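You operate a simulated robot arm through the tools that you are given. There is no shell and no other tool.

You run a simulated robot arm. Do the job below in one go: nothing can be reset, and whatever is moved stays where it is left.

Task
Sand the rust off the orange cover, clamped on the test fixture.
Fine: clamp it before sanding; then put the sanding block and the cover back. Set down upright: sanding block. What is to be rubbed or washed off counts as gone when no trace of it is left.

Only the result counts: the job must be done as asked and must still hold three seconds after the hand-in. Knocking over, shifting, dropping, spilling or breaking anything else fails it. A push-on lid holds only when it is set on centred and level and pressed home; a screw cap is set on level and turned clockwise until tight.

Robot
A 7-joint arm with a two-finger parallel gripper, fixed in place. Base frame: the origin is on the floor under the middle of its stand, x ahead of it, y to its left, z up. Readings come in cm, rad, newtons and seconds.
It reaches about 147.9 cm from its shoulder. Its first joint turns from -2.897 to 2.897 rad. Payload 4.4 kg.
The TCP is the grasp point between the finger pads, 2.3 cm short of the fingertips. In the tool frame z runs along the fingers and y along their closing line. Largest opening 9.4 cm; finger width 3.8, thickness 1; the body of the gripper, 5.4 by 9.6 cm, starts 3.9 cm behind the TCP.
Orientation is told as [roll, pitch, yaw] about the base's x, y, z axes, in that order, counted from this pose: with the fingers straight down and closing along the base's y, the tool's x points along the base's -x, its y along +y and its z along -z.

Tools
- The arm moves only by the tool send_rows. Its argument "moves" is a list of rows, each a list of 3 entries, a list of its own where there are three numbers: the turn, a rotation vector about the base's x, y, z in rad, then the shift along the base's x, y, z in cm, then the finger opening in cm, from 0 to 9.4. In form: [[[rx, ry, rz], [x, y, z], grip], ...]. A call has 1 to 20 rows; each row shifts and turns the commanded pose from where the row before left it. Rows are played at 5 a second. More than 5 cm and 0.15 rad between two rows, or a gripper value outside its range, and nothing of the call is played. A pose out of reach is approached as far as the arm can. The call stops where the force on the tool passes 40 N (or 10 N more than at its start, if that is more) or the arm is blocked; 0.2 s more then pass. Each finger travels about 7.2 cm/s and halts on what it meets, pressing with about 22 N; the grip force reading is that of the motor and also rises with nothing between the fingers. The clock runs only during rows and for 0.2 s after the last one: add rows that do not move to give the fingers time. It gives the time, the measured TCP pose, the force on the tool (base axes), the opening and the grip force at its end, in the units of the frame above (readings bear some noise), with the torque about the TCP (base axes, N m) and any sound that the robot's microphone picked up, and new pictures: "pictures" is both (left out), scene, wrist or none.
- Cameras (640 x 400 px; columns grow to the right, rows downward): "scene" is fixed at [22.86, -49.3, 164.02]; the picture's right is [0.72, -0.69, 0.00], its down [-0.36, -0.37, -0.86] and it looks along [0.59, 0.62, -0.52] (base axes); focal length 370 px, centre (320, 200). "wrist" rides on the gripper at [8.6, 1.6, -7.5] in the tool frame; the picture's right is [-0.18, 0.98, 0.00], its down [-0.58, -0.11, -0.81] and it looks along [-0.79, -0.15, 0.59] (tool axes); focal length 243 px, centre (320, 200). There is no depth. A picture from a camera that has moved, and an enlarged one, comes with that camera's place and axes in the base frame and with its lens. The place of the scene camera against the robot may be out by one fixed shift of up to 2.5 cm in any direction.
- close_up(camera, box): a new picture of the part [left, top, right, bottom] of that camera's present view, enlarged. The clock stands still meanwhile.
- close_job(): hands the job in; it is judged then, once.

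Places have to be worked out from the pictures, the camera data and where the tool is seen. Open the gripper and draw the arm clear of the work before you hand the job in, unless the task says otherwise.

The tools are called after "Request:" as a command line: name --argument value ..., lists and objects as JSON in quotes. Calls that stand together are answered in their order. send_rows: Moves the arm, as the interface text tells. Its arguments: {"type":"object","properties":{"moves":{"type":"array"},"pictures":{"type":"string","enum":["both","scene","wrist","none"]}},"required":["moves"]} The other tools are called the same way: close_up (camera, box) takes an enlarged picture of a part of a camera's view; close_job () hands the job in.

At the start:

```text
clock: 0.0
tcp_pos: [84.5, 14.7, 121.67]
ee_rot: [0.001, 0.001, -0.001]
contact_force: [0.4, -0.3, 0.8]
wrist_torque: [0.0, 0.02, -0.01]
finger_gap: 9.38
finger_force: 0.1
```

scene: 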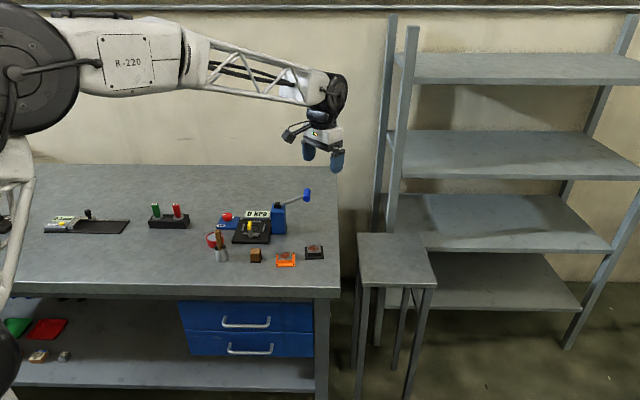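
wrist: 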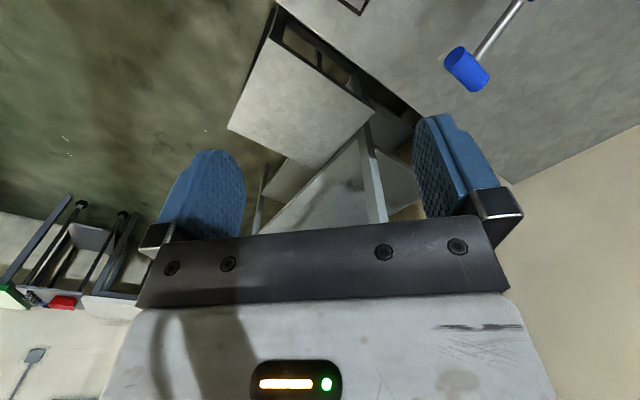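

I start by looking at the bench up close to identify the objects: orange cover, fixture, sanding block.

Request:
close_up --camera "scene" --box '[190, 170, 350, 280]'

Request:
close_up --camera "scene" --box '[30, 180, 210, 290]'

Request:
close_up --camera "scene" --box '[0, 300, 120, 380]'

```text
3.64 times, centred on (270, 225) of scene
camera zoom: at [22.86, -49.3, 164.02], right [0.72, -0.69, 0.0], down [-0.36, -0.37, -0.86], along [0.59, 0.62, -0.52], focal length 1347 px, centre (502, 109)
```

zoom: 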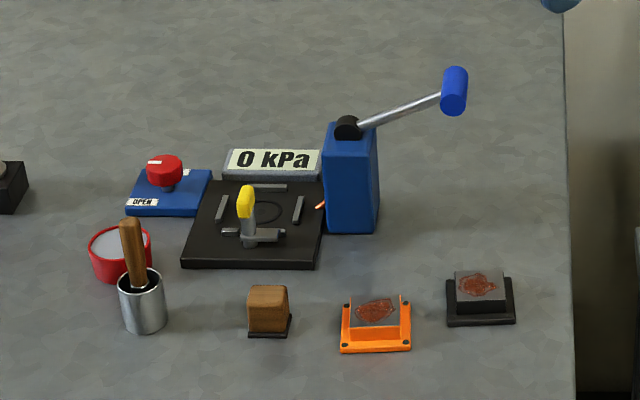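

```text
3.56 times, centred on (120, 235) of scene
camera zoom: at [22.86, -49.3, 164.02], right [0.72, -0.69, 0.0], down [-0.36, -0.37, -0.86], along [0.59, 0.62, -0.52], focal length 1317 px, centre (1031, 76)
```

zoom: 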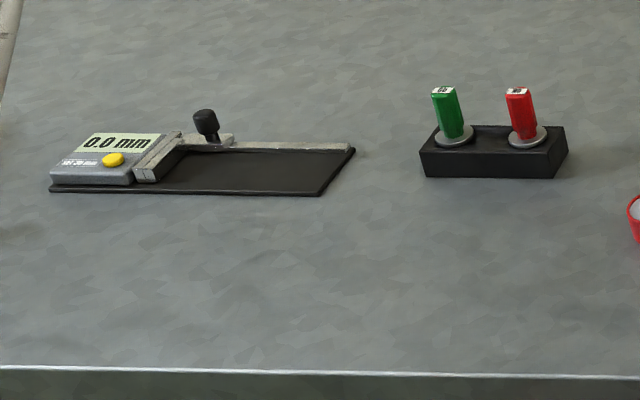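

```text
5.00 times, centred on (60, 340) of scene
camera zoom: at [22.86, -49.3, 164.02], right [0.72, -0.69, 0.0], down [-0.36, -0.37, -0.86], along [0.59, 0.62, -0.52], focal length 1852 px, centre (1620, -500)
```

zoom: 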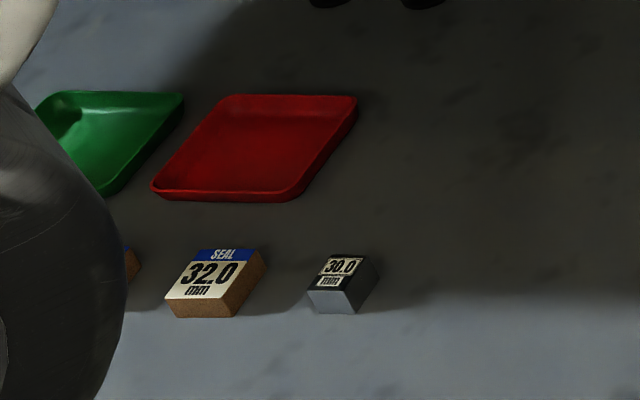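

The orange cover (with rust on its top), the wooden sanding block with black base, and the black fixture plate with a yellow toggle lever are on the bench. I draw the arm back at height to view them with the wrist camera.

Request:
send_rows --moves '[[[0, 0, 0], [-4.3, 1.5, 0], 9.4], [[0, 0, 0], [-4.3, 1.5, 0], 9.4], [[0, 0, 0], [-4.3, 1.5, 0], 9.4], [[0, 0, 0], [-4.3, 1.5, 0], 9.4], [[0, 0, 0], [-4.3, 1.5, 0], 9.4], [[0, 0, 0], [-4.3, 1.5, 0], 9.4], [[0, 0, 0], [-4.3, 1.5, 0], 9.4], [[0, 0, 0], [-4.3, 1.5, 0], 9.4], [[0, 0, 0], [0, 0, 0], 9.4]]'

```text
clock: 2.0
tcp_pos: [50.2, 26.58, 122.01]
ee_rot: [0.0, 0.0, 0.0]
contact_force: [0.2, 0.6, 1.0]
wrist_torque: [0.02, 0.0, 0.03]
finger_gap: 9.4
finger_force: 0.1
camera wrist: at [41.5, 28.19, 129.33], right [0.18, 0.98, 0.0], down [0.58, -0.11, 0.81], along [0.79, -0.15, -0.59], focal length 243 px, centre (320, 200)
```

scene: 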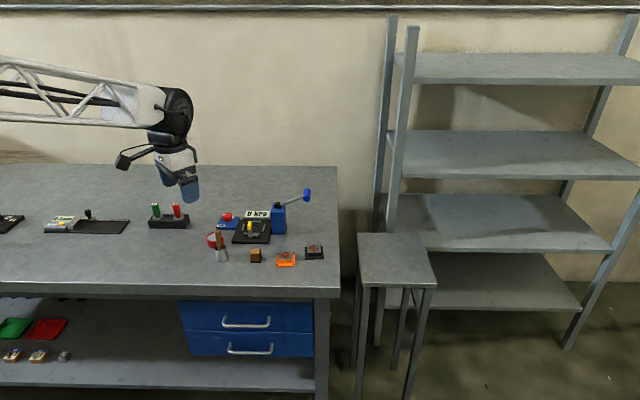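
wrist: 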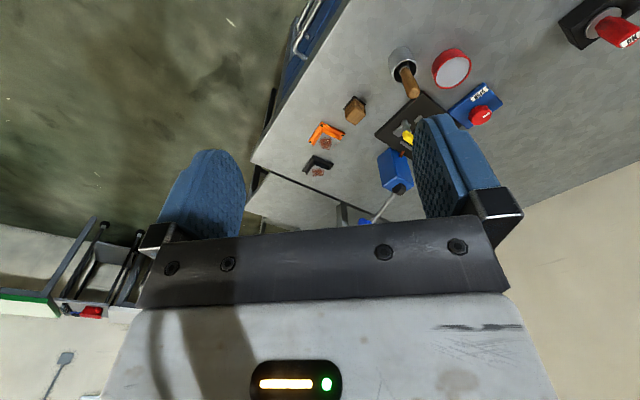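

The wrist camera now sees the bench items from above. I enlarge that area for precise pixel locations.

Request:
close_up --camera "wrist" --box '[240, 20, 520, 195]'

Request:
close_up --camera "scene" --box '[200, 180, 330, 275]'

```text
2.29 times, centred on (380, 108) of wrist
camera zoom: at [41.5, 28.19, 129.33], right [0.18, 0.98, 0.0], down [0.58, -0.11, 0.81], along [0.79, -0.15, -0.59], focal length 555 px, centre (183, 411)
```

zoom: 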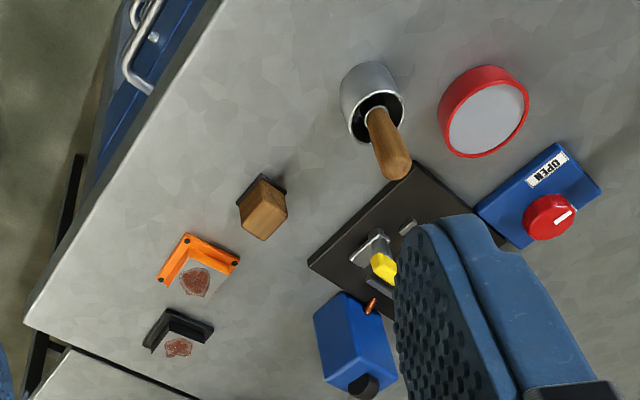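

```text
4.21 times, centred on (265, 228) of scene
camera zoom: at [22.86, -49.3, 164.02], right [0.72, -0.69, 0.0], down [-0.36, -0.37, -0.86], along [0.59, 0.62, -0.52], focal length 1560 px, centre (552, 84)
```

zoom: 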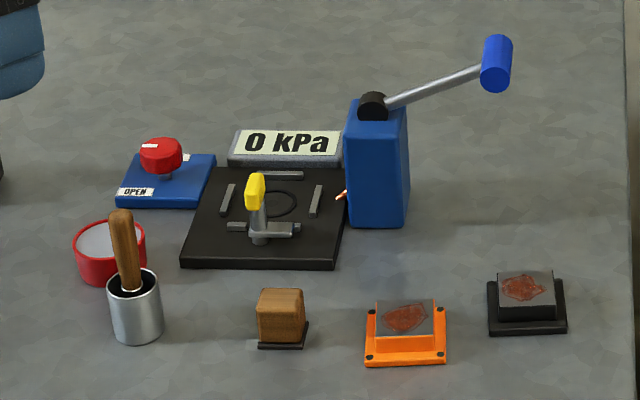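

Triangulating gives the orange cover's top near (76.4, 22.7, 88), so the bench top is around z≈85, and the fixture plate is near (79, 45). I move to look at the fixture and its clamp close up.

Request:
send_rows --moves '[[[0, 0, 0], [2.63, 3.23, -2.25], 9.4], [[0, 0, 0], [2.63, 3.23, -2.25], 9.4], [[0, 0, 0], [2.63, 3.23, -2.25], 9.4], [[0, 0, 0], [2.63, 3.23, -2.25], 9.4], [[0, 0, 0], [2.63, 3.23, -2.25], 9.4], [[0, 0, 0], [2.63, 3.23, -2.25], 9.4], [[0, 0, 0], [0, 0, 0], 9.4]]'

```text
clock: 3.6
tcp_pos: [66.04, 46.43, 108.13]
ee_rot: [0.001, -0.001, -0.001]
contact_force: [-0.5, -0.1, -0.3]
wrist_torque: [-0.01, -0.02, 0.04]
finger_gap: 9.38
finger_force: 0.0
camera wrist: at [57.36, 48.03, 115.63], right [0.18, 0.98, 0.0], down [0.58, -0.11, 0.81], along [0.79, -0.15, -0.59], focal length 243 px, centre (320, 200)
```

scene: 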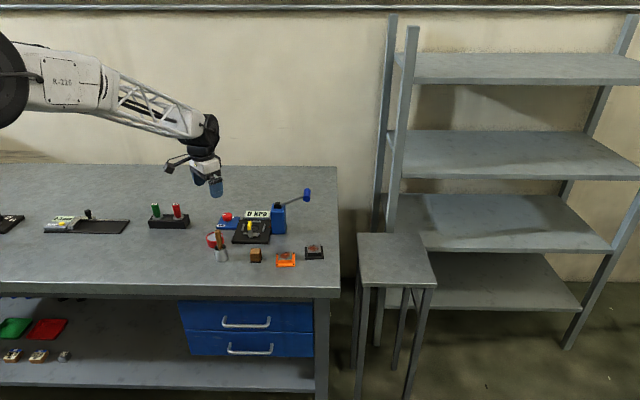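
wrist: 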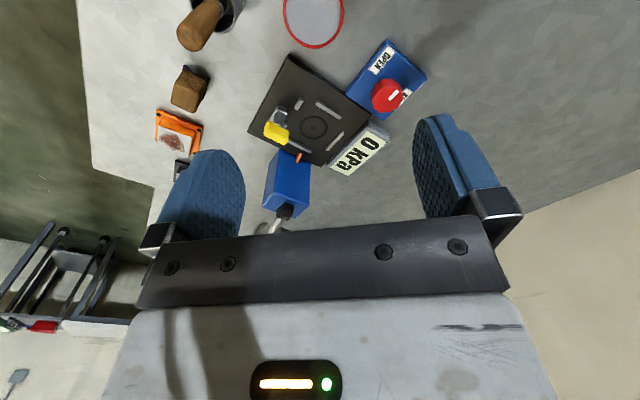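

Request:
close_up --camera "wrist" --box '[230, 30, 410, 143]'

Request:
close_up --camera "wrist" --box '[130, 40, 290, 190]'

Request:
close_up --camera "scene" --box '[225, 205, 295, 249]'

```text
3.54 times, centred on (320, 86) of wrist
camera zoom: at [57.36, 48.03, 115.63], right [0.18, 0.98, 0.0], down [0.58, -0.11, 0.81], along [0.79, -0.15, -0.59], focal length 859 px, centre (320, 602)
```

zoom: 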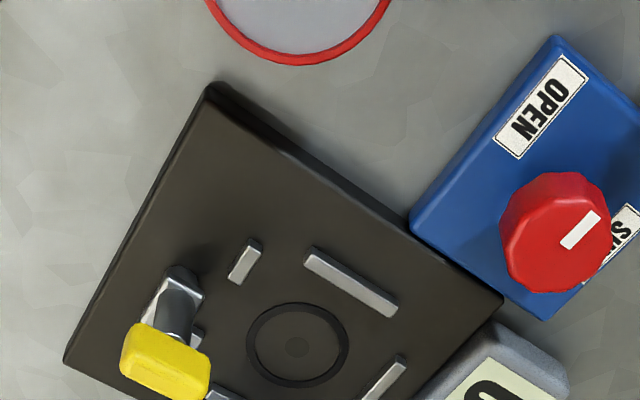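

```text
2.67 times, centred on (210, 115) of wrist
camera zoom: at [57.36, 48.03, 115.63], right [0.18, 0.98, 0.0], down [0.58, -0.11, 0.81], along [0.79, -0.15, -0.59], focal length 647 px, centre (613, 427)
```

zoom: 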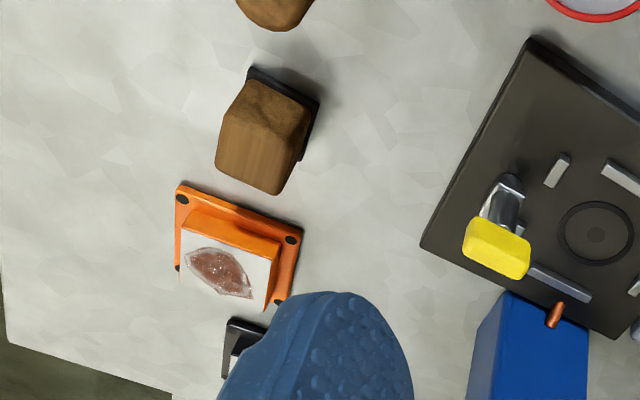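

```text
9.09 times, centred on (260, 227) of scene
camera zoom: at [22.86, -49.3, 164.02], right [0.72, -0.69, 0.0], down [-0.36, -0.37, -0.86], along [0.59, 0.62, -0.52], focal length 3368 px, centre (866, -46)
```

zoom: 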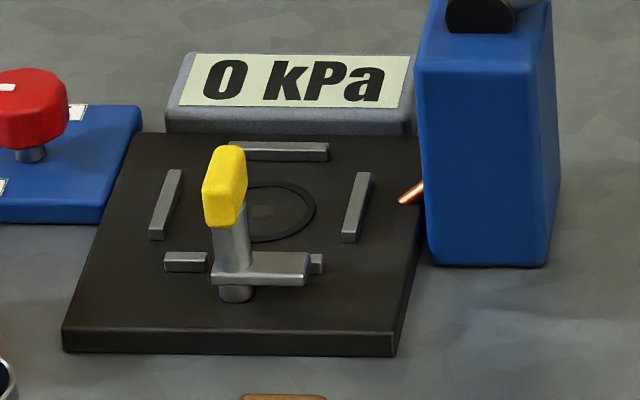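

The clamp looks like a post at (74.8, 39.6) with a side arm pointing right along the bench and a yellow handle on top; fixture centre is about (78.5, 43), cover at (76.4, 22.9) with top at z≈88.1. I turn the tool about 46° so the camera looks along the bench depth, and view the clamp from the front.

Request:
send_rows --moves '[[[0, 0, 0.134], [0.17, -2.23, -0.5], 9.4], [[0, 0, 0.134], [0.17, -2.23, -0.5], 9.4], [[0, 0, 0.134], [0.17, -2.23, -0.5], 9.4], [[0, 0, 0.134], [0.17, -2.23, -0.5], 9.4], [[0, 0, 0.134], [0.17, -2.23, -0.5], 9.4], [[0, 0, 0.134], [0.17, -2.23, -0.5], 9.4], [[0, 0, 0], [0, 0, 0], 9.4]]'

```text
clock: 5.2
tcp_pos: [66.89, 32.75, 105.25]
ee_rot: [0.0, 0.0, 0.805]
contact_force: [0.8, 0.2, -0.6]
wrist_torque: [-0.04, 0.0, 0.0]
finger_gap: 9.41
finger_force: 0.0
camera wrist: at [59.7, 27.66, 112.64], right [-0.58, 0.81, 0.0], down [0.48, 0.34, 0.81], along [0.66, 0.47, -0.59], focal length 243 px, centre (320, 200)
```

scene: 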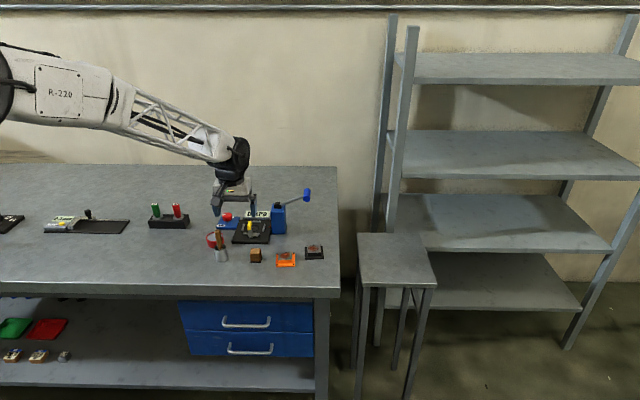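
wrist: 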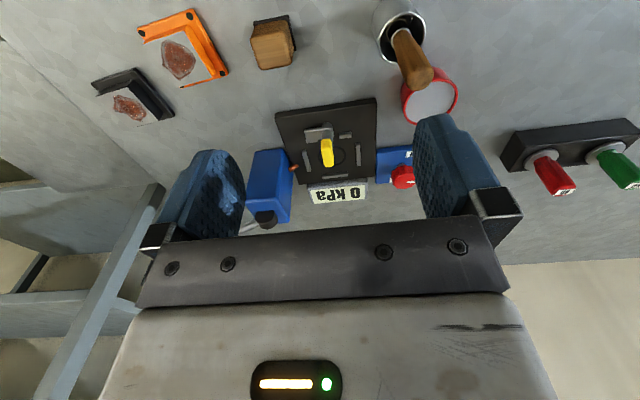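

Request:
close_up --camera "wrist" --box '[260, 90, 390, 210]'

Request:
close_up --camera "wrist" --box '[80, 0, 310, 144]'

```text
3.33 times, centred on (325, 150) of wrist
camera zoom: at [59.7, 27.66, 112.64], right [-0.58, 0.81, 0.0], down [0.48, 0.34, 0.81], along [0.66, 0.47, -0.59], focal length 809 px, centre (303, 367)
```

zoom: 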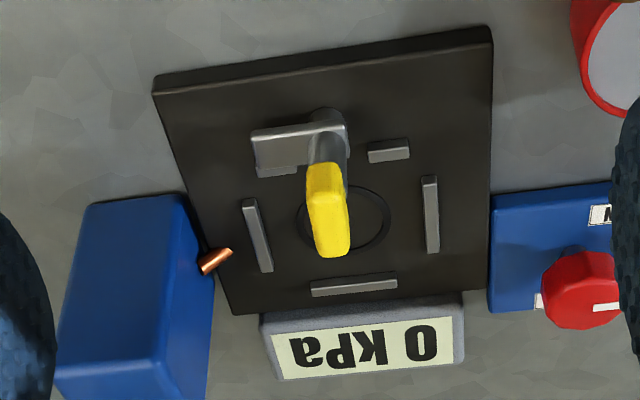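

```text
2.78 times, centred on (195, 72) of wrist
camera zoom: at [59.7, 27.66, 112.64], right [-0.58, 0.81, 0.0], down [0.48, 0.34, 0.81], along [0.66, 0.47, -0.59], focal length 674 px, centre (667, 556)
```

zoom: 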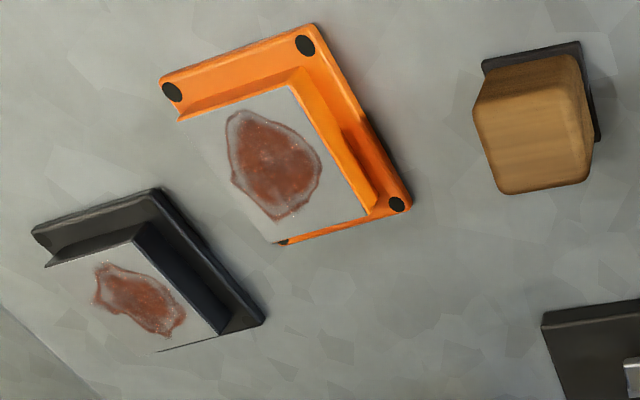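

The handle sits on the post at (74.75, 39.45, ~92), the fixture nest is centred at about (78.4, 43.1) with plate top z≈86.9 and yaw ≈45°. The cover is centred near (76.45, 23.03), yaw ≈50°, box ≈4.2 cm, flange ≈6 cm. I move above the cover aligned with it.

Request:
send_rows --moves '[[[0, 0, 0.0173], [2.39, -2.43, -1.8], 6.5], [[0, 0, 0.0173], [2.39, -2.43, -1.8], 6.5], [[0, 0, 0.0173], [2.39, -2.43, -1.8], 6.5], [[0, 0, 0.0173], [2.39, -2.43, -1.8], 6.5], [[0, 0, 0], [0, 0, 0], 6.5]]'

```text
clock: 6.4
tcp_pos: [76.3, 23.03, 97.96]
ee_rot: [0.0, 0.002, 0.872]
contact_force: [0.5, 0.2, 0.4]
wrist_torque: [-0.02, -0.02, 0.0]
finger_gap: 6.49
finger_force: 0.0
camera wrist: at [69.47, 17.53, 105.45], right [-0.64, 0.77, 0.0], down [0.46, 0.38, 0.81], along [0.62, 0.51, -0.59], focal length 243 px, centre (320, 200)
```

scene: 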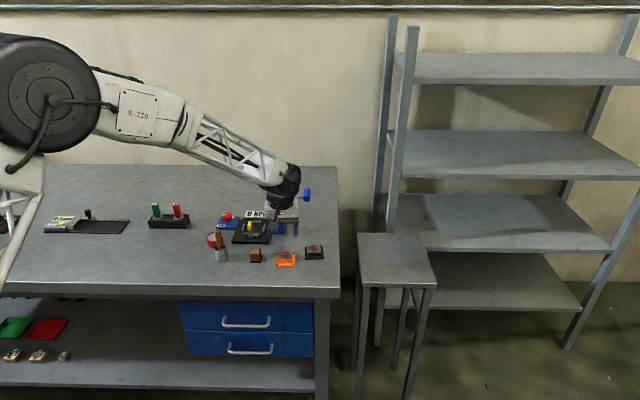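
wrist: 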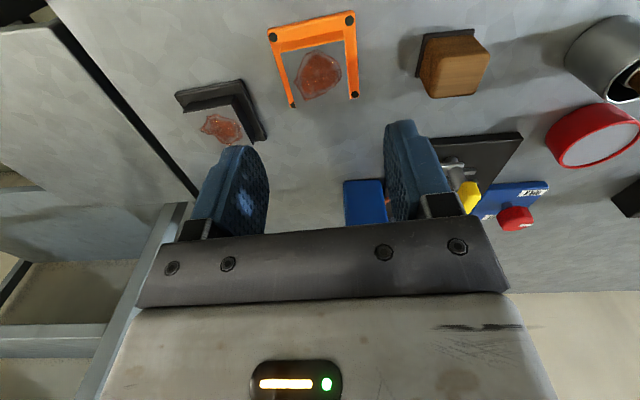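

Request:
close_up --camera "wrist" --box '[240, 0, 400, 110]'

Request:
close_up --camera "wrist" --box '[390, 10, 550, 120]'

```text
3.64 times, centred on (320, 55) of wrist
camera zoom: at [69.47, 17.53, 105.45], right [-0.64, 0.77, 0.0], down [0.46, 0.38, 0.81], along [0.62, 0.51, -0.59], focal length 882 px, centre (320, 727)
```

zoom: 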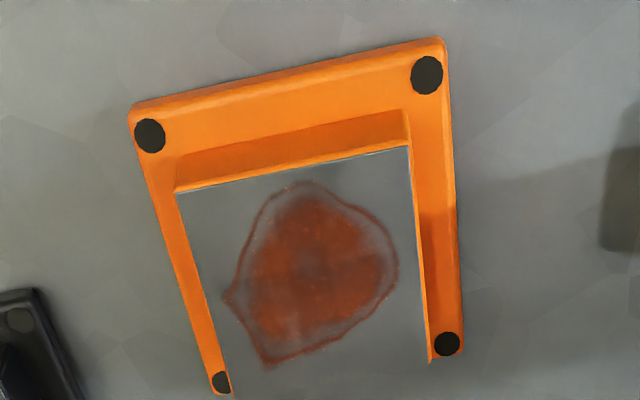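

```text
3.64 times, centred on (470, 65) of wrist
camera zoom: at [69.47, 17.53, 105.45], right [-0.64, 0.77, 0.0], down [0.46, 0.38, 0.81], along [0.62, 0.51, -0.59], focal length 882 px, centre (-226, 691)
```

zoom: 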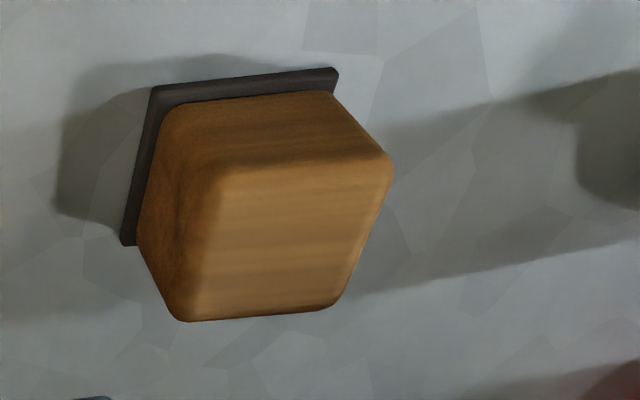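

The flange bolts give the cover's centre at (76.53, 23.11), yaw 0.871, box ≈4.2 cm wide with top z≈87.9 and flange top ≈86.4. I nudge and descend with the fingers straddling the box, stopping fingertips just above the flange.

Request:
send_rows --moves '[[[0, 0, 0], [0.15, 0.08, -3.5], 6.5], [[0, 0, 0], [0, 0, -3.0], 6.5], [[0, 0, 0], [0, 0, -1.6], 6.5], [[0, 0, 0], [0, 0, -0.8], 6.5], [[0, 0, 0], [0, 0, 0], 6.5]]'

```text
clock: 7.6
tcp_pos: [76.52, 23.01, 89.01]
ee_rot: [0.001, 0.0, 0.872]
contact_force: [0.3, 0.4, 0.4]
wrist_torque: [0.01, 0.02, 0.0]
finger_gap: 6.51
finger_force: 0.0
camera wrist: at [69.76, 17.58, 96.45], right [-0.63, 0.77, 0.0], down [0.46, 0.38, 0.81], along [0.62, 0.51, -0.59], focal length 243 px, centre (320, 200)
```

scene: 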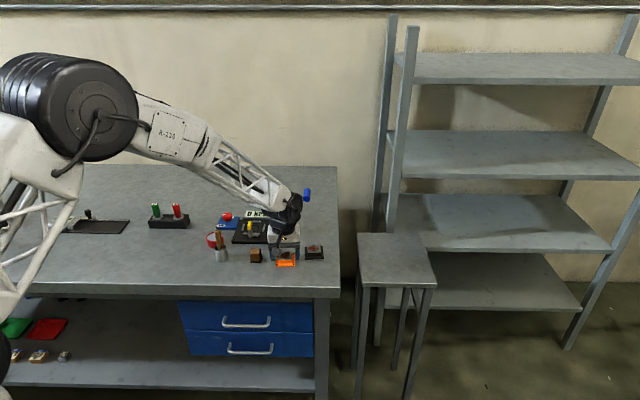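
wrist: 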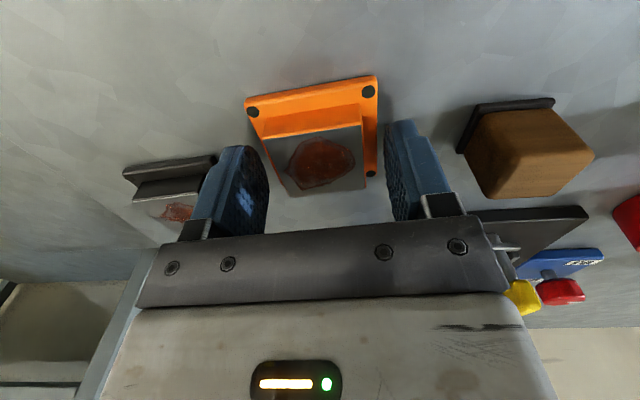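

Request:
close_up --camera "wrist" --box '[180, 60, 460, 230]'

```text
2.29 times, centred on (320, 145) of wrist
camera zoom: at [69.76, 17.58, 96.45], right [-0.63, 0.77, 0.0], down [0.46, 0.38, 0.81], along [0.62, 0.51, -0.59], focal length 555 px, centre (320, 326)
```

zoom: 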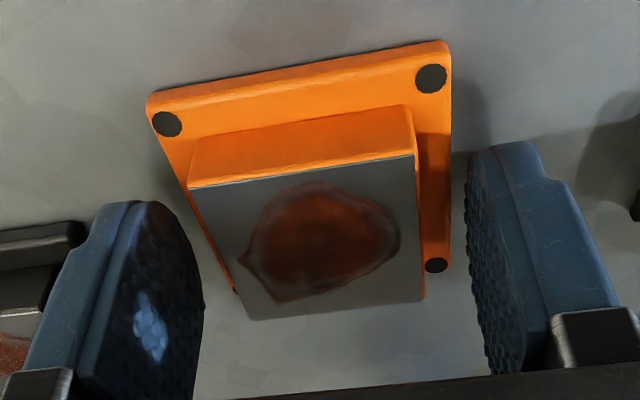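

The box is centred between the fingers and the fingertips hover just above the flange. I close on the box.

Request:
send_rows --moves '[[[0, 0, 0], [0, 0, 0], 5.0], [[0, 0, 0], [0, 0, 0], 3.5], [[0, 0, 0], [0, 0, 0], 3.0], [[0, 0, 0], [0, 0, 0], 3.0]]' --pictures "wrist"

```text
clock: 8.6
tcp_pos: [76.78, 23.13, 89.08]
ee_rot: [0.0, 0.001, 0.872]
contact_force: [0.4, 0.4, -0.9]
wrist_torque: [0.0, -0.07, 0.01]
finger_gap: 4.37
finger_force: 22.2
camera wrist: at [69.75, 17.58, 96.47], right [-0.63, 0.77, 0.0], down [0.46, 0.38, 0.81], along [0.62, 0.51, -0.59], focal length 243 px, centre (320, 200)
```

wrist: 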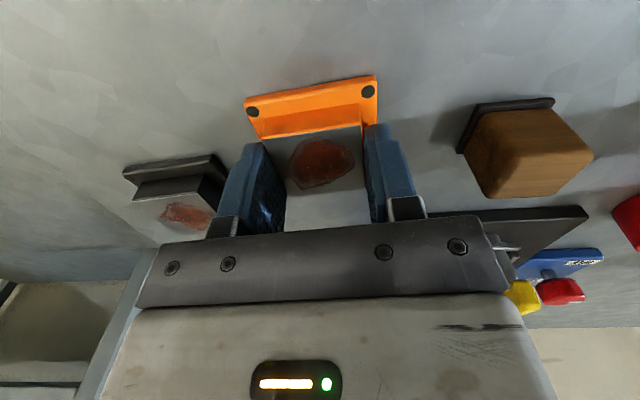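

The cover is gripped (gap 4.37 cm, 22 N) without having shifted. I lift it straight up to clear everything.

Request:
send_rows --moves '[[[0, 0, 0], [0, 0, 0.5], 3.0], [[0, 0, 0], [0, 0, 1.5], 3.0], [[0, 0, 0], [0, 0, 4], 3.0], [[0, 0, 0], [0, 0, 4], 3.0], [[0, 0, 0], [0, 0, 4], 3.0], [[0, 0, 0], [0, 0, 4], 3.0], [[0, 0, 0], [0, 0, 0], 3.0]]'

```text
clock: 10.2
tcp_pos: [76.51, 23.1, 107.26]
ee_rot: [0.0, 0.001, 0.871]
contact_force: [-0.3, 0.3, -0.3]
wrist_torque: [0.0, -0.02, 0.0]
finger_gap: 2.98
finger_force: 0.2
camera wrist: at [69.66, 17.6, 114.5], right [-0.63, 0.77, 0.0], down [0.46, 0.38, 0.81], along [0.62, 0.51, -0.59], focal length 243 px, centre (320, 200)
```

scene: 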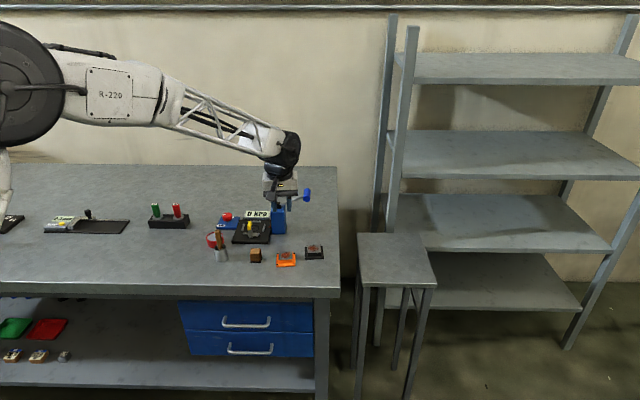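
wrist: 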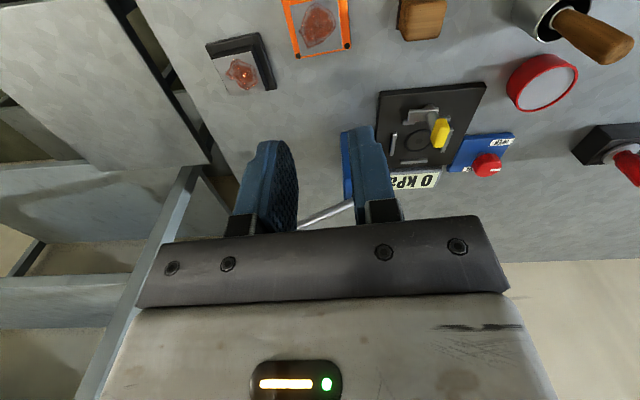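

The fingers closed to 2.98 cm: the cover slipped out and stayed on the bench. I check whether it moved.

Request:
close_up --camera "wrist" --box '[200, 0, 460, 110]'

Request:
close_up --camera "scene" --box '[200, 180, 330, 275]'

```text
2.46 times, centred on (330, 55) of wrist
camera zoom: at [69.66, 17.6, 114.5], right [-0.63, 0.77, 0.0], down [0.46, 0.38, 0.81], along [0.62, 0.51, -0.59], focal length 597 px, centre (295, 557)
```

zoom: 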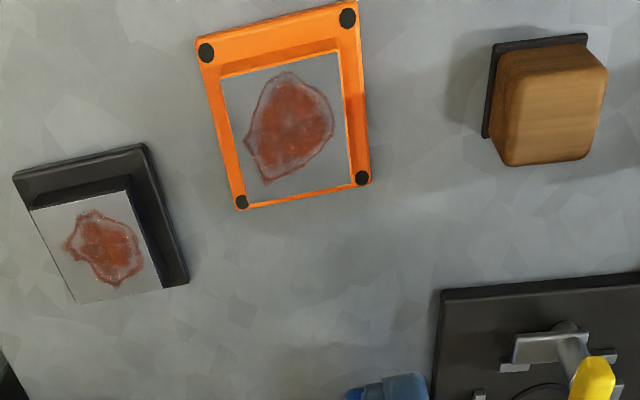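

```text
4.21 times, centred on (265, 228) of scene
camera zoom: at [22.86, -49.3, 164.02], right [0.72, -0.69, 0.0], down [-0.36, -0.37, -0.86], along [0.59, 0.62, -0.52], focal length 1560 px, centre (552, 84)
```

zoom: 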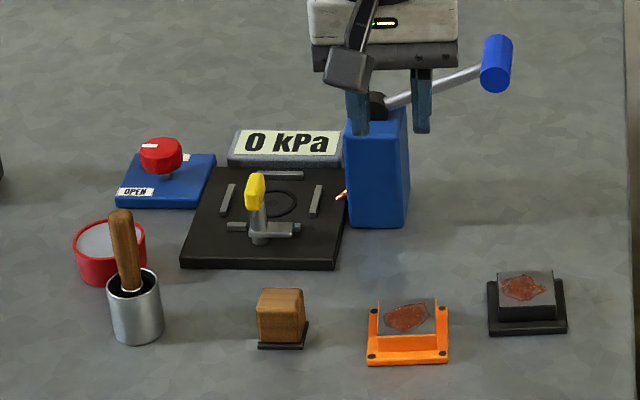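

The cover is essentially where it was (centre ≈(76.66, 23.03), yaw ≈50°). I go down again slightly lower for a fuller pad contact, close, and this time will lift in small slow steps.

Request:
send_rows --moves '[[[0, 0, 0], [0, 0, -0.5], 6.5], [[0, 0, 0], [0, 0, -4.5], 6.5], [[0, 0, 0], [0, 0, -4.5], 6.5], [[0, 0, 0], [0, 0, -4.5], 6.5], [[0, 0, 0], [0, 0, -2.5], 6.5], [[0, 0, 0], [0, 0, -1.2], 6.5], [[0, 0, 0], [0, 0, -0.3], 6.5], [[0, 0, 0], [0, 0, -0.2], 6.5], [[0, 0, 0], [0, 0, 0], 6.5]]' --pictures "wrist"

```text
clock: 12.2
tcp_pos: [76.73, 23.08, 88.95]
ee_rot: [0.0, -0.001, 0.875]
contact_force: [-0.7, -0.3, 0.0]
wrist_torque: [0.0, -0.01, -0.01]
finger_gap: 6.5
finger_force: 0.0
camera wrist: at [69.88, 17.53, 96.32], right [-0.63, 0.77, 0.0], down [0.46, 0.38, 0.81], along [0.62, 0.51, -0.59], focal length 243 px, centre (320, 200)
```

wrist: 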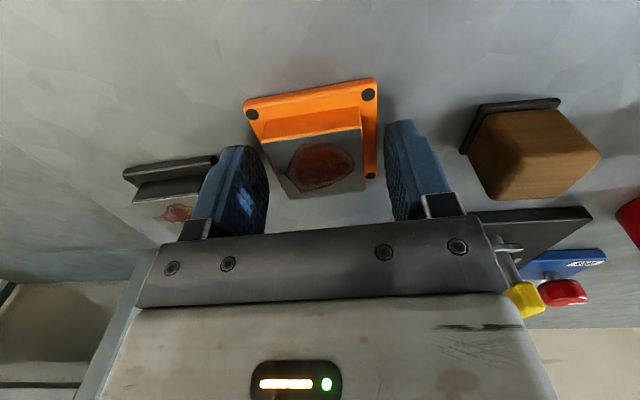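

No contact yet at z≈88.9. I feel down in small steps to find the flange with the fingertips.

Request:
send_rows --moves '[[[0, 0, 0], [0, 0, -0.1], 6.0], [[0, 0, 0], [0, 0, -0.1], 5.2], [[0, 0, 0], [0, 0, -0.1], 5.2], [[0, 0, 0], [0, 0, 0], 5.2]]' --pictures "none"

Request:
send_rows --moves '[[[0, 0, 0], [0, 0, -0.1], 5.2], [[0, 0, 0], [0, 0, 0], 5.2]]' --pictures "wrist"

```text
clock: 13.2
tcp_pos: [76.85, 23.02, 88.71]
ee_rot: [-0.001, -0.002, 0.874]
contact_force: [0.5, 3.3, 20.2]
wrist_torque: [0.11, 0.02, 0.02]
finger_gap: 5.96
finger_force: 22.0
```

```text
clock: 13.8
tcp_pos: [76.67, 22.93, 88.56]
ee_rot: [0.0, 0.0, 0.874]
contact_force: [-2.8, 0.7, 16.5]
wrist_torque: [0.13, 0.09, 0.01]
finger_gap: 5.97
finger_force: 22.2
camera wrist: at [69.91, 17.47, 95.95], right [-0.63, 0.77, 0.0], down [0.46, 0.38, 0.81], along [0.62, 0.51, -0.59], focal length 243 px, centre (320, 200)
```

wrist: 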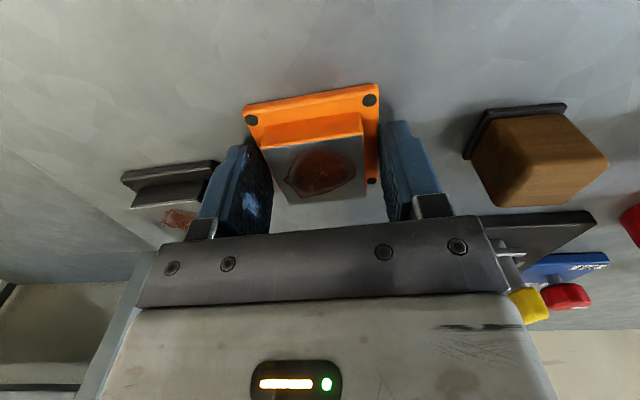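

The fingertips went just outside the flange edge (flange ≈5.96 cm wide, top ≈86.5). I reopen, rise a little, close over the flange to 5.2 cm, then feel down gently onto the flange.

Request:
send_rows --moves '[[[0, 0, 0], [0, 0, 0], 6.6], [[0, 0, 0], [0, 0, 0.3], 6.6], [[0, 0, 0], [0, 0, 0.3], 6.6], [[0, 0, 0], [0, 0, 0], 5.2], [[0, 0, 0], [0, 0, 0], 5.2], [[0, 0, 0], [0, 0, 0], 5.2]]' --pictures "none"

Request:
send_rows --moves '[[[0, 0, 0], [0, 0, -0.1], 5.2], [[0, 0, 0], [0, 0, 0], 5.2]]' --pictures "none"

Request:
send_rows --moves '[[[0, 0, 0], [0, 0, -0.1], 5.2], [[0, 0, 0], [0, 0, 0], 5.2]]' --pictures "wrist"

```text
clock: 15.2
tcp_pos: [76.75, 23.07, 89.05]
ee_rot: [0.0, 0.0, 0.874]
contact_force: [0.9, 0.1, -0.5]
wrist_torque: [0.01, -0.01, 0.01]
finger_gap: 5.19
finger_force: 0.0
```

```text
clock: 15.8
tcp_pos: [76.7, 23.16, 89.01]
ee_rot: [-0.001, 0.0, 0.872]
contact_force: [-0.7, 0.3, -0.1]
wrist_torque: [0.0, 0.0, 0.01]
finger_gap: 5.2
finger_force: 0.0
```

```text
clock: 16.4
tcp_pos: [76.73, 23.13, 89.12]
ee_rot: [0.0, -0.001, 0.874]
contact_force: [2.8, -1.6, 8.4]
wrist_torque: [-0.03, 0.01, -0.04]
finger_gap: 5.23
finger_force: 0.0
camera wrist: at [69.86, 17.53, 96.39], right [-0.63, 0.77, 0.0], down [0.46, 0.38, 0.81], along [0.62, 0.51, -0.59], focal length 243 px, centre (320, 200)
```

wrist: 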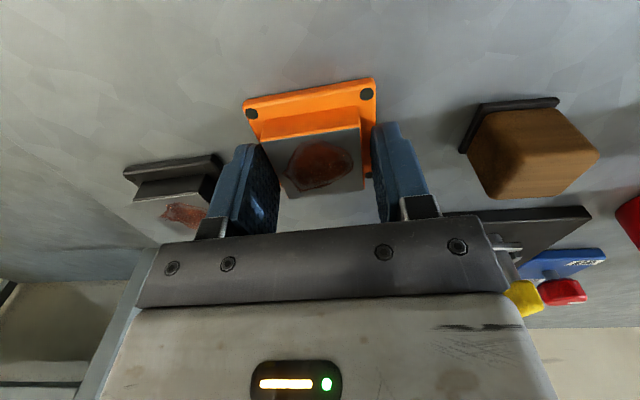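

The fingertips touch the flange top (8 N). I rise a hair, close on the box, and do a very slow test lift.

Request:
send_rows --moves '[[[0, 0, 0], [0, 0, 0.06], 5.0], [[0, 0, 0], [0, 0, 0], 3.0], [[0, 0, 0], [0, 0, 0], 3.0], [[0, 0, 0], [0, 0, 0], 3.0], [[0, 0, 0], [0, 0, 0], 3.0]]' --pictures "none"

Request:
send_rows --moves '[[[0, 0, 0], [0, 0, 0.2], 3.0], [[0, 0, 0], [0, 0, 0.2], 3.0], [[0, 0, 0], [0, 0, 0.2], 3.0], [[0, 0, 0], [0, 0, 0.2], 3.0], [[0, 0, 0], [0, 0, 0], 3.0]]' --pictures "wrist"

```text
clock: 17.6
tcp_pos: [76.7, 23.01, 88.95]
ee_rot: [0.001, 0.0, 0.872]
contact_force: [-0.6, -0.7, 8.3]
wrist_torque: [0.01, 0.03, -0.02]
finger_gap: 4.36
finger_force: 21.4
```

```text
clock: 18.8
tcp_pos: [76.77, 23.07, 89.77]
ee_rot: [0.0, 0.0, 0.873]
contact_force: [-0.5, -0.5, -3.4]
wrist_torque: [0.02, 0.02, -0.01]
finger_gap: 4.37
finger_force: 22.2
camera wrist: at [69.86, 17.57, 97.16], right [-0.63, 0.77, 0.0], down [0.46, 0.38, 0.81], along [0.62, 0.51, -0.59], focal length 243 px, centre (320, 200)
```

wrist: 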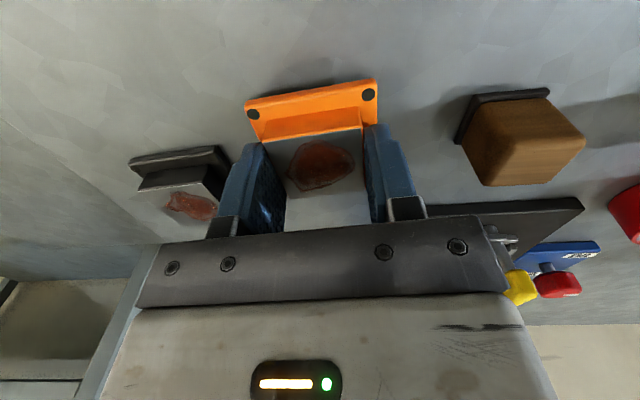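

The cover is now held (weight ≈3–4 N, gap steady at 4.37). I continue lifting with gentle acceleration.

Request:
send_rows --moves '[[[0, 0, 0], [0, 0, 0.3], 3.0], [[0, 0, 0], [0, 0, 0.5], 3.0], [[0, 0, 0], [0, 0, 0.8], 3.0], [[0, 0, 0], [0, 0, 1.1], 3.0], [[0, 0, 0], [0, 0, 1.4], 3.0], [[0, 0, 0], [0, 0, 1.5], 3.0], [[0, 0, 0], [0, 0, 1.5], 3.0], [[0, 0, 0], [0, 0, 1.5], 3.0], [[0, 0, 0], [0, 0, 1.5], 3.0], [[0, 0, 0], [0, 0, 1.5], 3.0], [[0, 0, 0], [0, 0, 1.2], 3.0], [[0, 0, 0], [0, 0, 0.8], 3.0], [[0, 0, 0], [0, 0, 0.4], 3.0], [[0, 0, 0], [0, 0, 0], 3.0]]'

```text
clock: 21.8
tcp_pos: [76.93, 23.27, 103.71]
ee_rot: [0.0, 0.0, 0.875]
contact_force: [-0.8, 0.8, -2.9]
wrist_torque: [0.04, 0.0, -0.02]
finger_gap: 4.41
finger_force: 21.9
camera wrist: at [70.06, 17.6, 111.15], right [-0.63, 0.77, 0.0], down [0.46, 0.38, 0.81], along [0.62, 0.51, -0.59], focal length 243 px, centre (320, 200)
```

scene: 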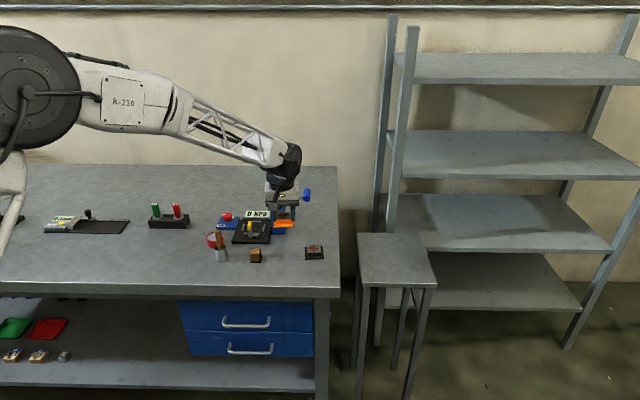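
wrist: 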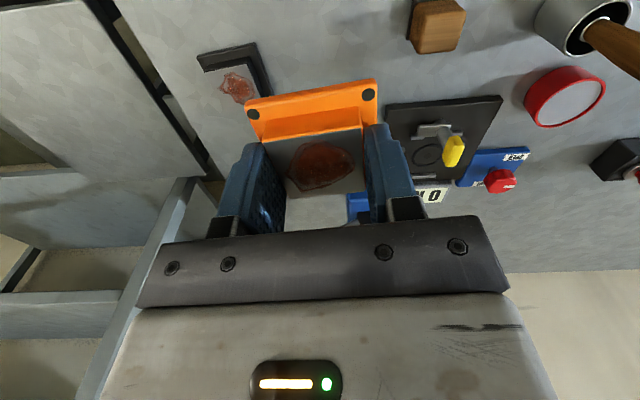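

Held steadily. I enlarge the in-hand view to compute the cover's pose relative to the gripper before carrying it to the fixture.

Request:
close_up --camera "wrist" --box '[220, 70, 420, 210]'

```text
2.86 times, centred on (320, 140) of wrist
camera zoom: at [70.06, 17.6, 111.15], right [-0.63, 0.77, 0.0], down [0.46, 0.38, 0.81], along [0.62, 0.51, -0.59], focal length 693 px, centre (320, 371)
```

zoom: 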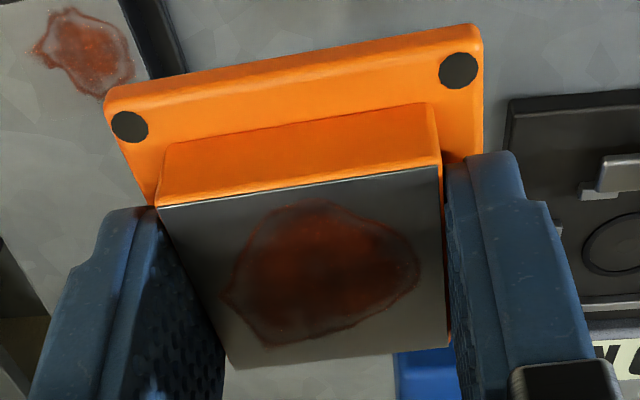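

The cover sits centred on the TCP and aligned with the gripper. I carry it at height, slowly, to above the fixture nest and turn it to the fixture's 45° yaw.

Request:
send_rows --moves '[[[0, 0, -0.0055], [0.03, 0.4, 0], 3.0], [[0, 0, -0.0055], [0.06, 0.8, 0], 3.0], [[0, 0, -0.0055], [0.1, 1.2, 0], 3.0], [[0, 0, -0.0055], [0.12, 1.5, 0], 3.0], [[0, 0, -0.0055], [0.12, 1.5, 0], 3.0], [[0, 0, -0.0055], [0.12, 1.5, 0], 3.0], [[0, 0, -0.0055], [0.12, 1.5, 0], 3.0], [[0, 0, -0.0055], [0.12, 1.5, 0], 3.0], [[0, 0, -0.0055], [0.12, 1.5, 0], 3.0], [[0, 0, -0.0055], [0.12, 1.5, 0], 3.0], [[0, 0, -0.0055], [0.12, 1.5, 0], 3.0], [[0, 0, -0.0055], [0.12, 1.5, 0], 3.0], [[0, 0, -0.0055], [0.12, 1.5, 0], 3.0], [[0, 0, -0.0055], [0.1, 1.2, 0], 3.0], [[0, 0, -0.0055], [0.07, 0.8, 0], 3.0], [[0, 0, -0.0055], [0.05, 0.59, 0], 3.0], [[0, 0, 0], [0, 0, 0], 3.0]]'

```text
clock: 25.4
tcp_pos: [78.33, 43.12, 103.73]
ee_rot: [0.001, -0.001, 0.785]
contact_force: [-0.9, -0.8, -2.0]
wrist_torque: [0.06, 0.0, 0.03]
finger_gap: 4.4
finger_force: 22.4
camera wrist: at [71.06, 38.1, 111.19], right [-0.56, 0.83, 0.0], down [0.49, 0.33, 0.81], along [0.67, 0.45, -0.59], focal length 243 px, centre (320, 200)
```

scene: 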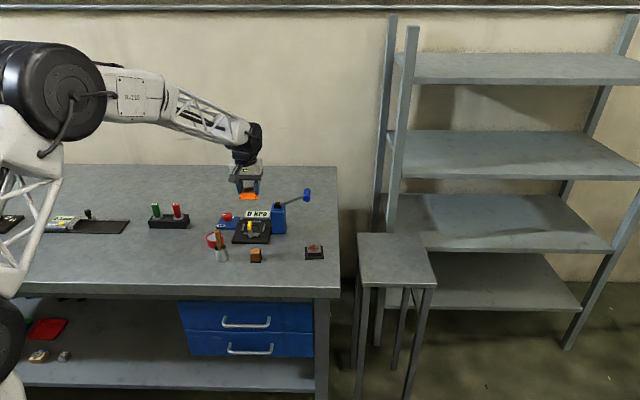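
wrist: 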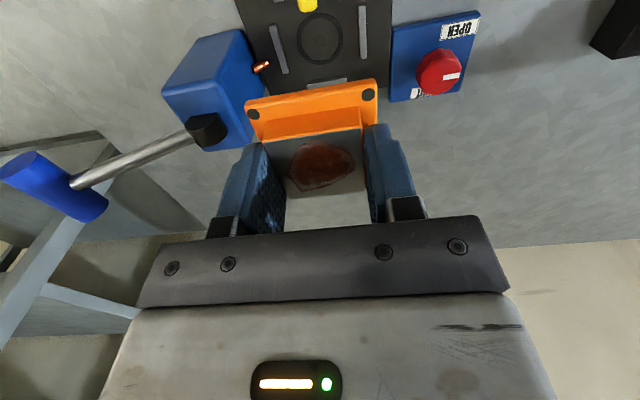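

Request:
close_up --camera "wrist" --box '[220, 0, 420, 125]'

```text
3.20 times, centred on (320, 62) of wrist
camera zoom: at [71.06, 38.1, 111.19], right [-0.56, 0.83, 0.0], down [0.49, 0.33, 0.81], along [0.67, 0.45, -0.59], focal length 776 px, centre (320, 640)
```

zoom: 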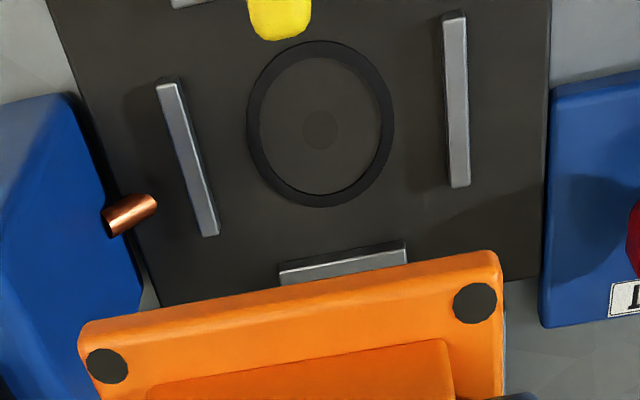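

The cover is over the nest; side walls are symmetric about it (half-gap ≈3.37 vs flange 2.98), and the nest centre is about 0.12 cm further back. I shift that and lower to a couple of centimetres above the plate.

Request:
send_rows --moves '[[[0, 0, 0], [0.08, 0.08, -0.4], 3.0], [[0, 0, 0], [0, 0, -0.8], 3.0], [[0, 0, 0], [0, 0, -1.3], 3.0], [[0, 0, 0], [0, 0, -1.5], 3.0], [[0, 0, 0], [0, 0, -1.5], 3.0], [[0, 0, 0], [0, 0, -1.5], 3.0], [[0, 0, 0], [0, 0, -1.5], 3.0], [[0, 0, 0], [0, 0, -1.3], 3.0], [[0, 0, 0], [0, 0, -1.0], 3.0], [[0, 0, 0], [0, 0, -0.5], 3.0], [[0, 0, 0], [0, 0, -0.2], 3.0], [[0, 0, 0], [0, 0, 0], 3.0]]'

```text
clock: 28.0
tcp_pos: [78.45, 43.03, 92.25]
ee_rot: [0.0, 0.0, 0.783]
contact_force: [0.3, 0.6, -1.3]
wrist_torque: [-0.02, 0.0, 0.0]
finger_gap: 4.36
finger_force: 21.8
camera wrist: at [71.15, 38.18, 99.64], right [-0.56, 0.83, 0.0], down [0.49, 0.33, 0.81], along [0.67, 0.45, -0.59], focal length 243 px, centre (320, 200)
```

scene: 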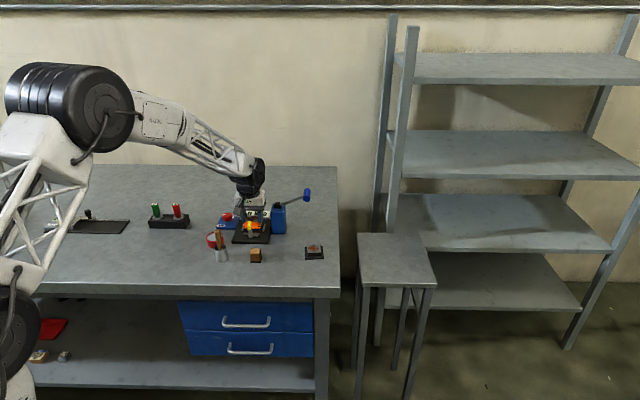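
wrist: 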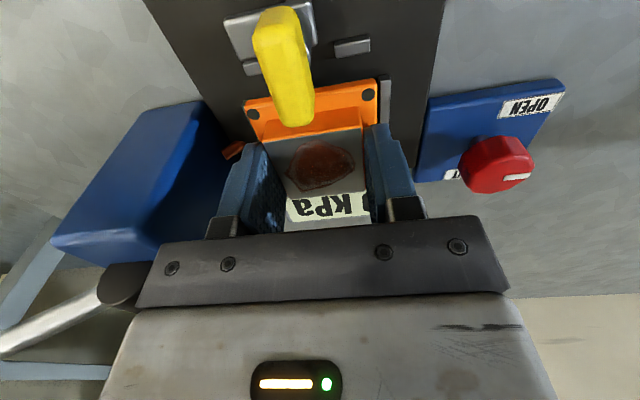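

Request:
close_up --camera "wrist" --box '[210, 0, 430, 140]'

Request:
close_up --camera "scene" --box '[210, 190, 300, 250]'

```text
2.86 times, centred on (320, 70) of wrist
camera zoom: at [71.15, 38.18, 99.64], right [-0.56, 0.83, 0.0], down [0.49, 0.33, 0.81], along [0.67, 0.45, -0.59], focal length 693 px, centre (320, 571)
```

zoom: 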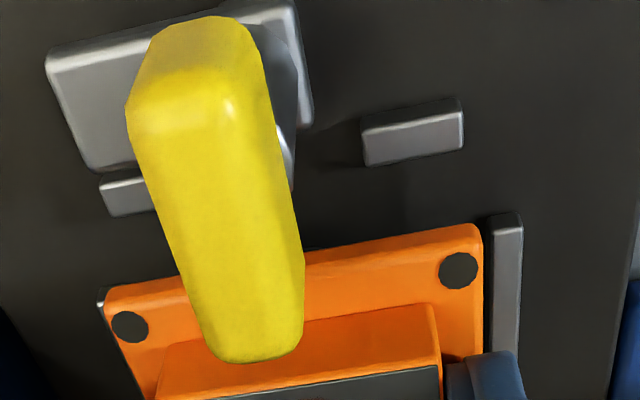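

```text
6.67 times, centred on (255, 220) of scene
camera zoom: at [22.86, -49.3, 164.02], right [0.72, -0.69, 0.0], down [-0.36, -0.37, -0.86], along [0.59, 0.62, -0.52], focal length 2470 px, centre (753, 67)
```

zoom: 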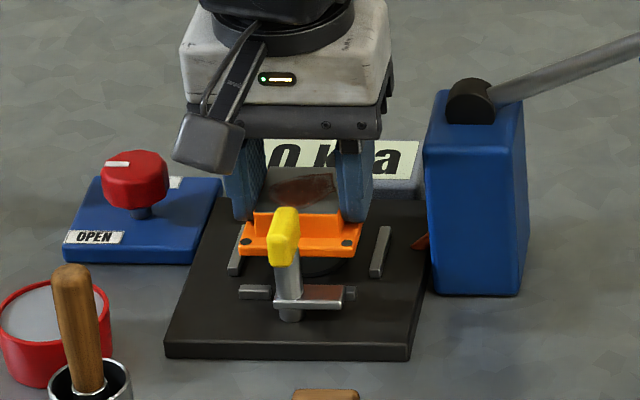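

Relative to the tool, the nest walls' inner faces are at about ±3.35 in both directions and the flange at ±2.95, so it's well centred. I lower slowly toward the plate.

Request:
send_rows --moves '[[[0, 0, 0], [0, 0, -0.5], 3.0], [[0, 0, 0], [0, 0, -0.5], 3.0], [[0, 0, 0], [0, 0, -0.3], 3.0], [[0, 0, 0], [0, 0, -0.2], 3.0], [[0, 0, 0], [0, 0, -0.2], 3.0], [[0, 0, 0], [0, 0, 0], 3.0]]' --pictures "wrist"

```text
clock: 29.4
tcp_pos: [78.42, 43.14, 90.46]
ee_rot: [0.0, 0.0, 0.783]
contact_force: [-1.3, 0.1, -3.1]
wrist_torque: [0.0, 0.01, 0.02]
finger_gap: 4.36
finger_force: 22.3
camera wrist: at [71.11, 38.23, 97.9], right [-0.56, 0.83, 0.0], down [0.49, 0.33, 0.81], along [0.67, 0.45, -0.59], focal length 243 px, centre (320, 200)
```

wrist: 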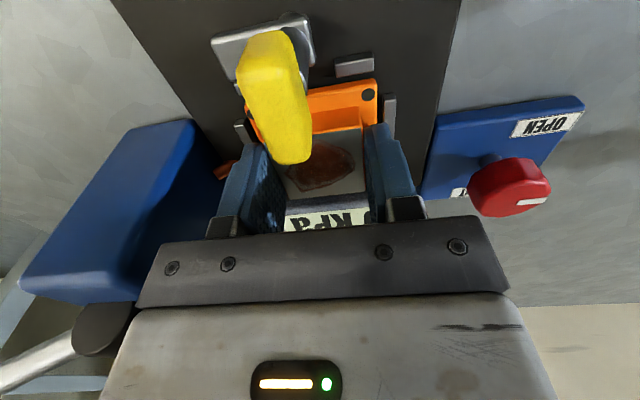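

Request:
send_rows --moves '[[[0, 0, 0], [0, 0, -0.1], 3.0], [[0, 0, 0], [0, 0, -0.1], 3.0], [[0, 0, 0], [0, 0, -0.1], 3.0], [[0, 0, 0], [0, 0, 0], 3.0]]' --pictures "none"

Request:
send_rows --moves '[[[0, 0, 0], [0, 0, -0.1], 3.0], [[0, 0, 0], [0, 0, -0.1], 3.0], [[0, 0, 0], [0, 0, 0], 3.0]]' --pictures "none"

```text
clock: 30.4
tcp_pos: [78.37, 43.17, 90.22]
ee_rot: [0.0, 0.001, 0.783]
contact_force: [0.5, 0.0, -2.9]
wrist_torque: [0.0, 0.01, 0.0]
finger_gap: 4.38
finger_force: 21.4
```

```text
clock: 31.2
tcp_pos: [78.54, 43.2, 90.23]
ee_rot: [-0.001, -0.003, 0.784]
contact_force: [-6.2, 4.1, 23.3]
wrist_torque: [-0.13, 0.53, -0.03]
finger_gap: 4.37
finger_force: 21.9
```

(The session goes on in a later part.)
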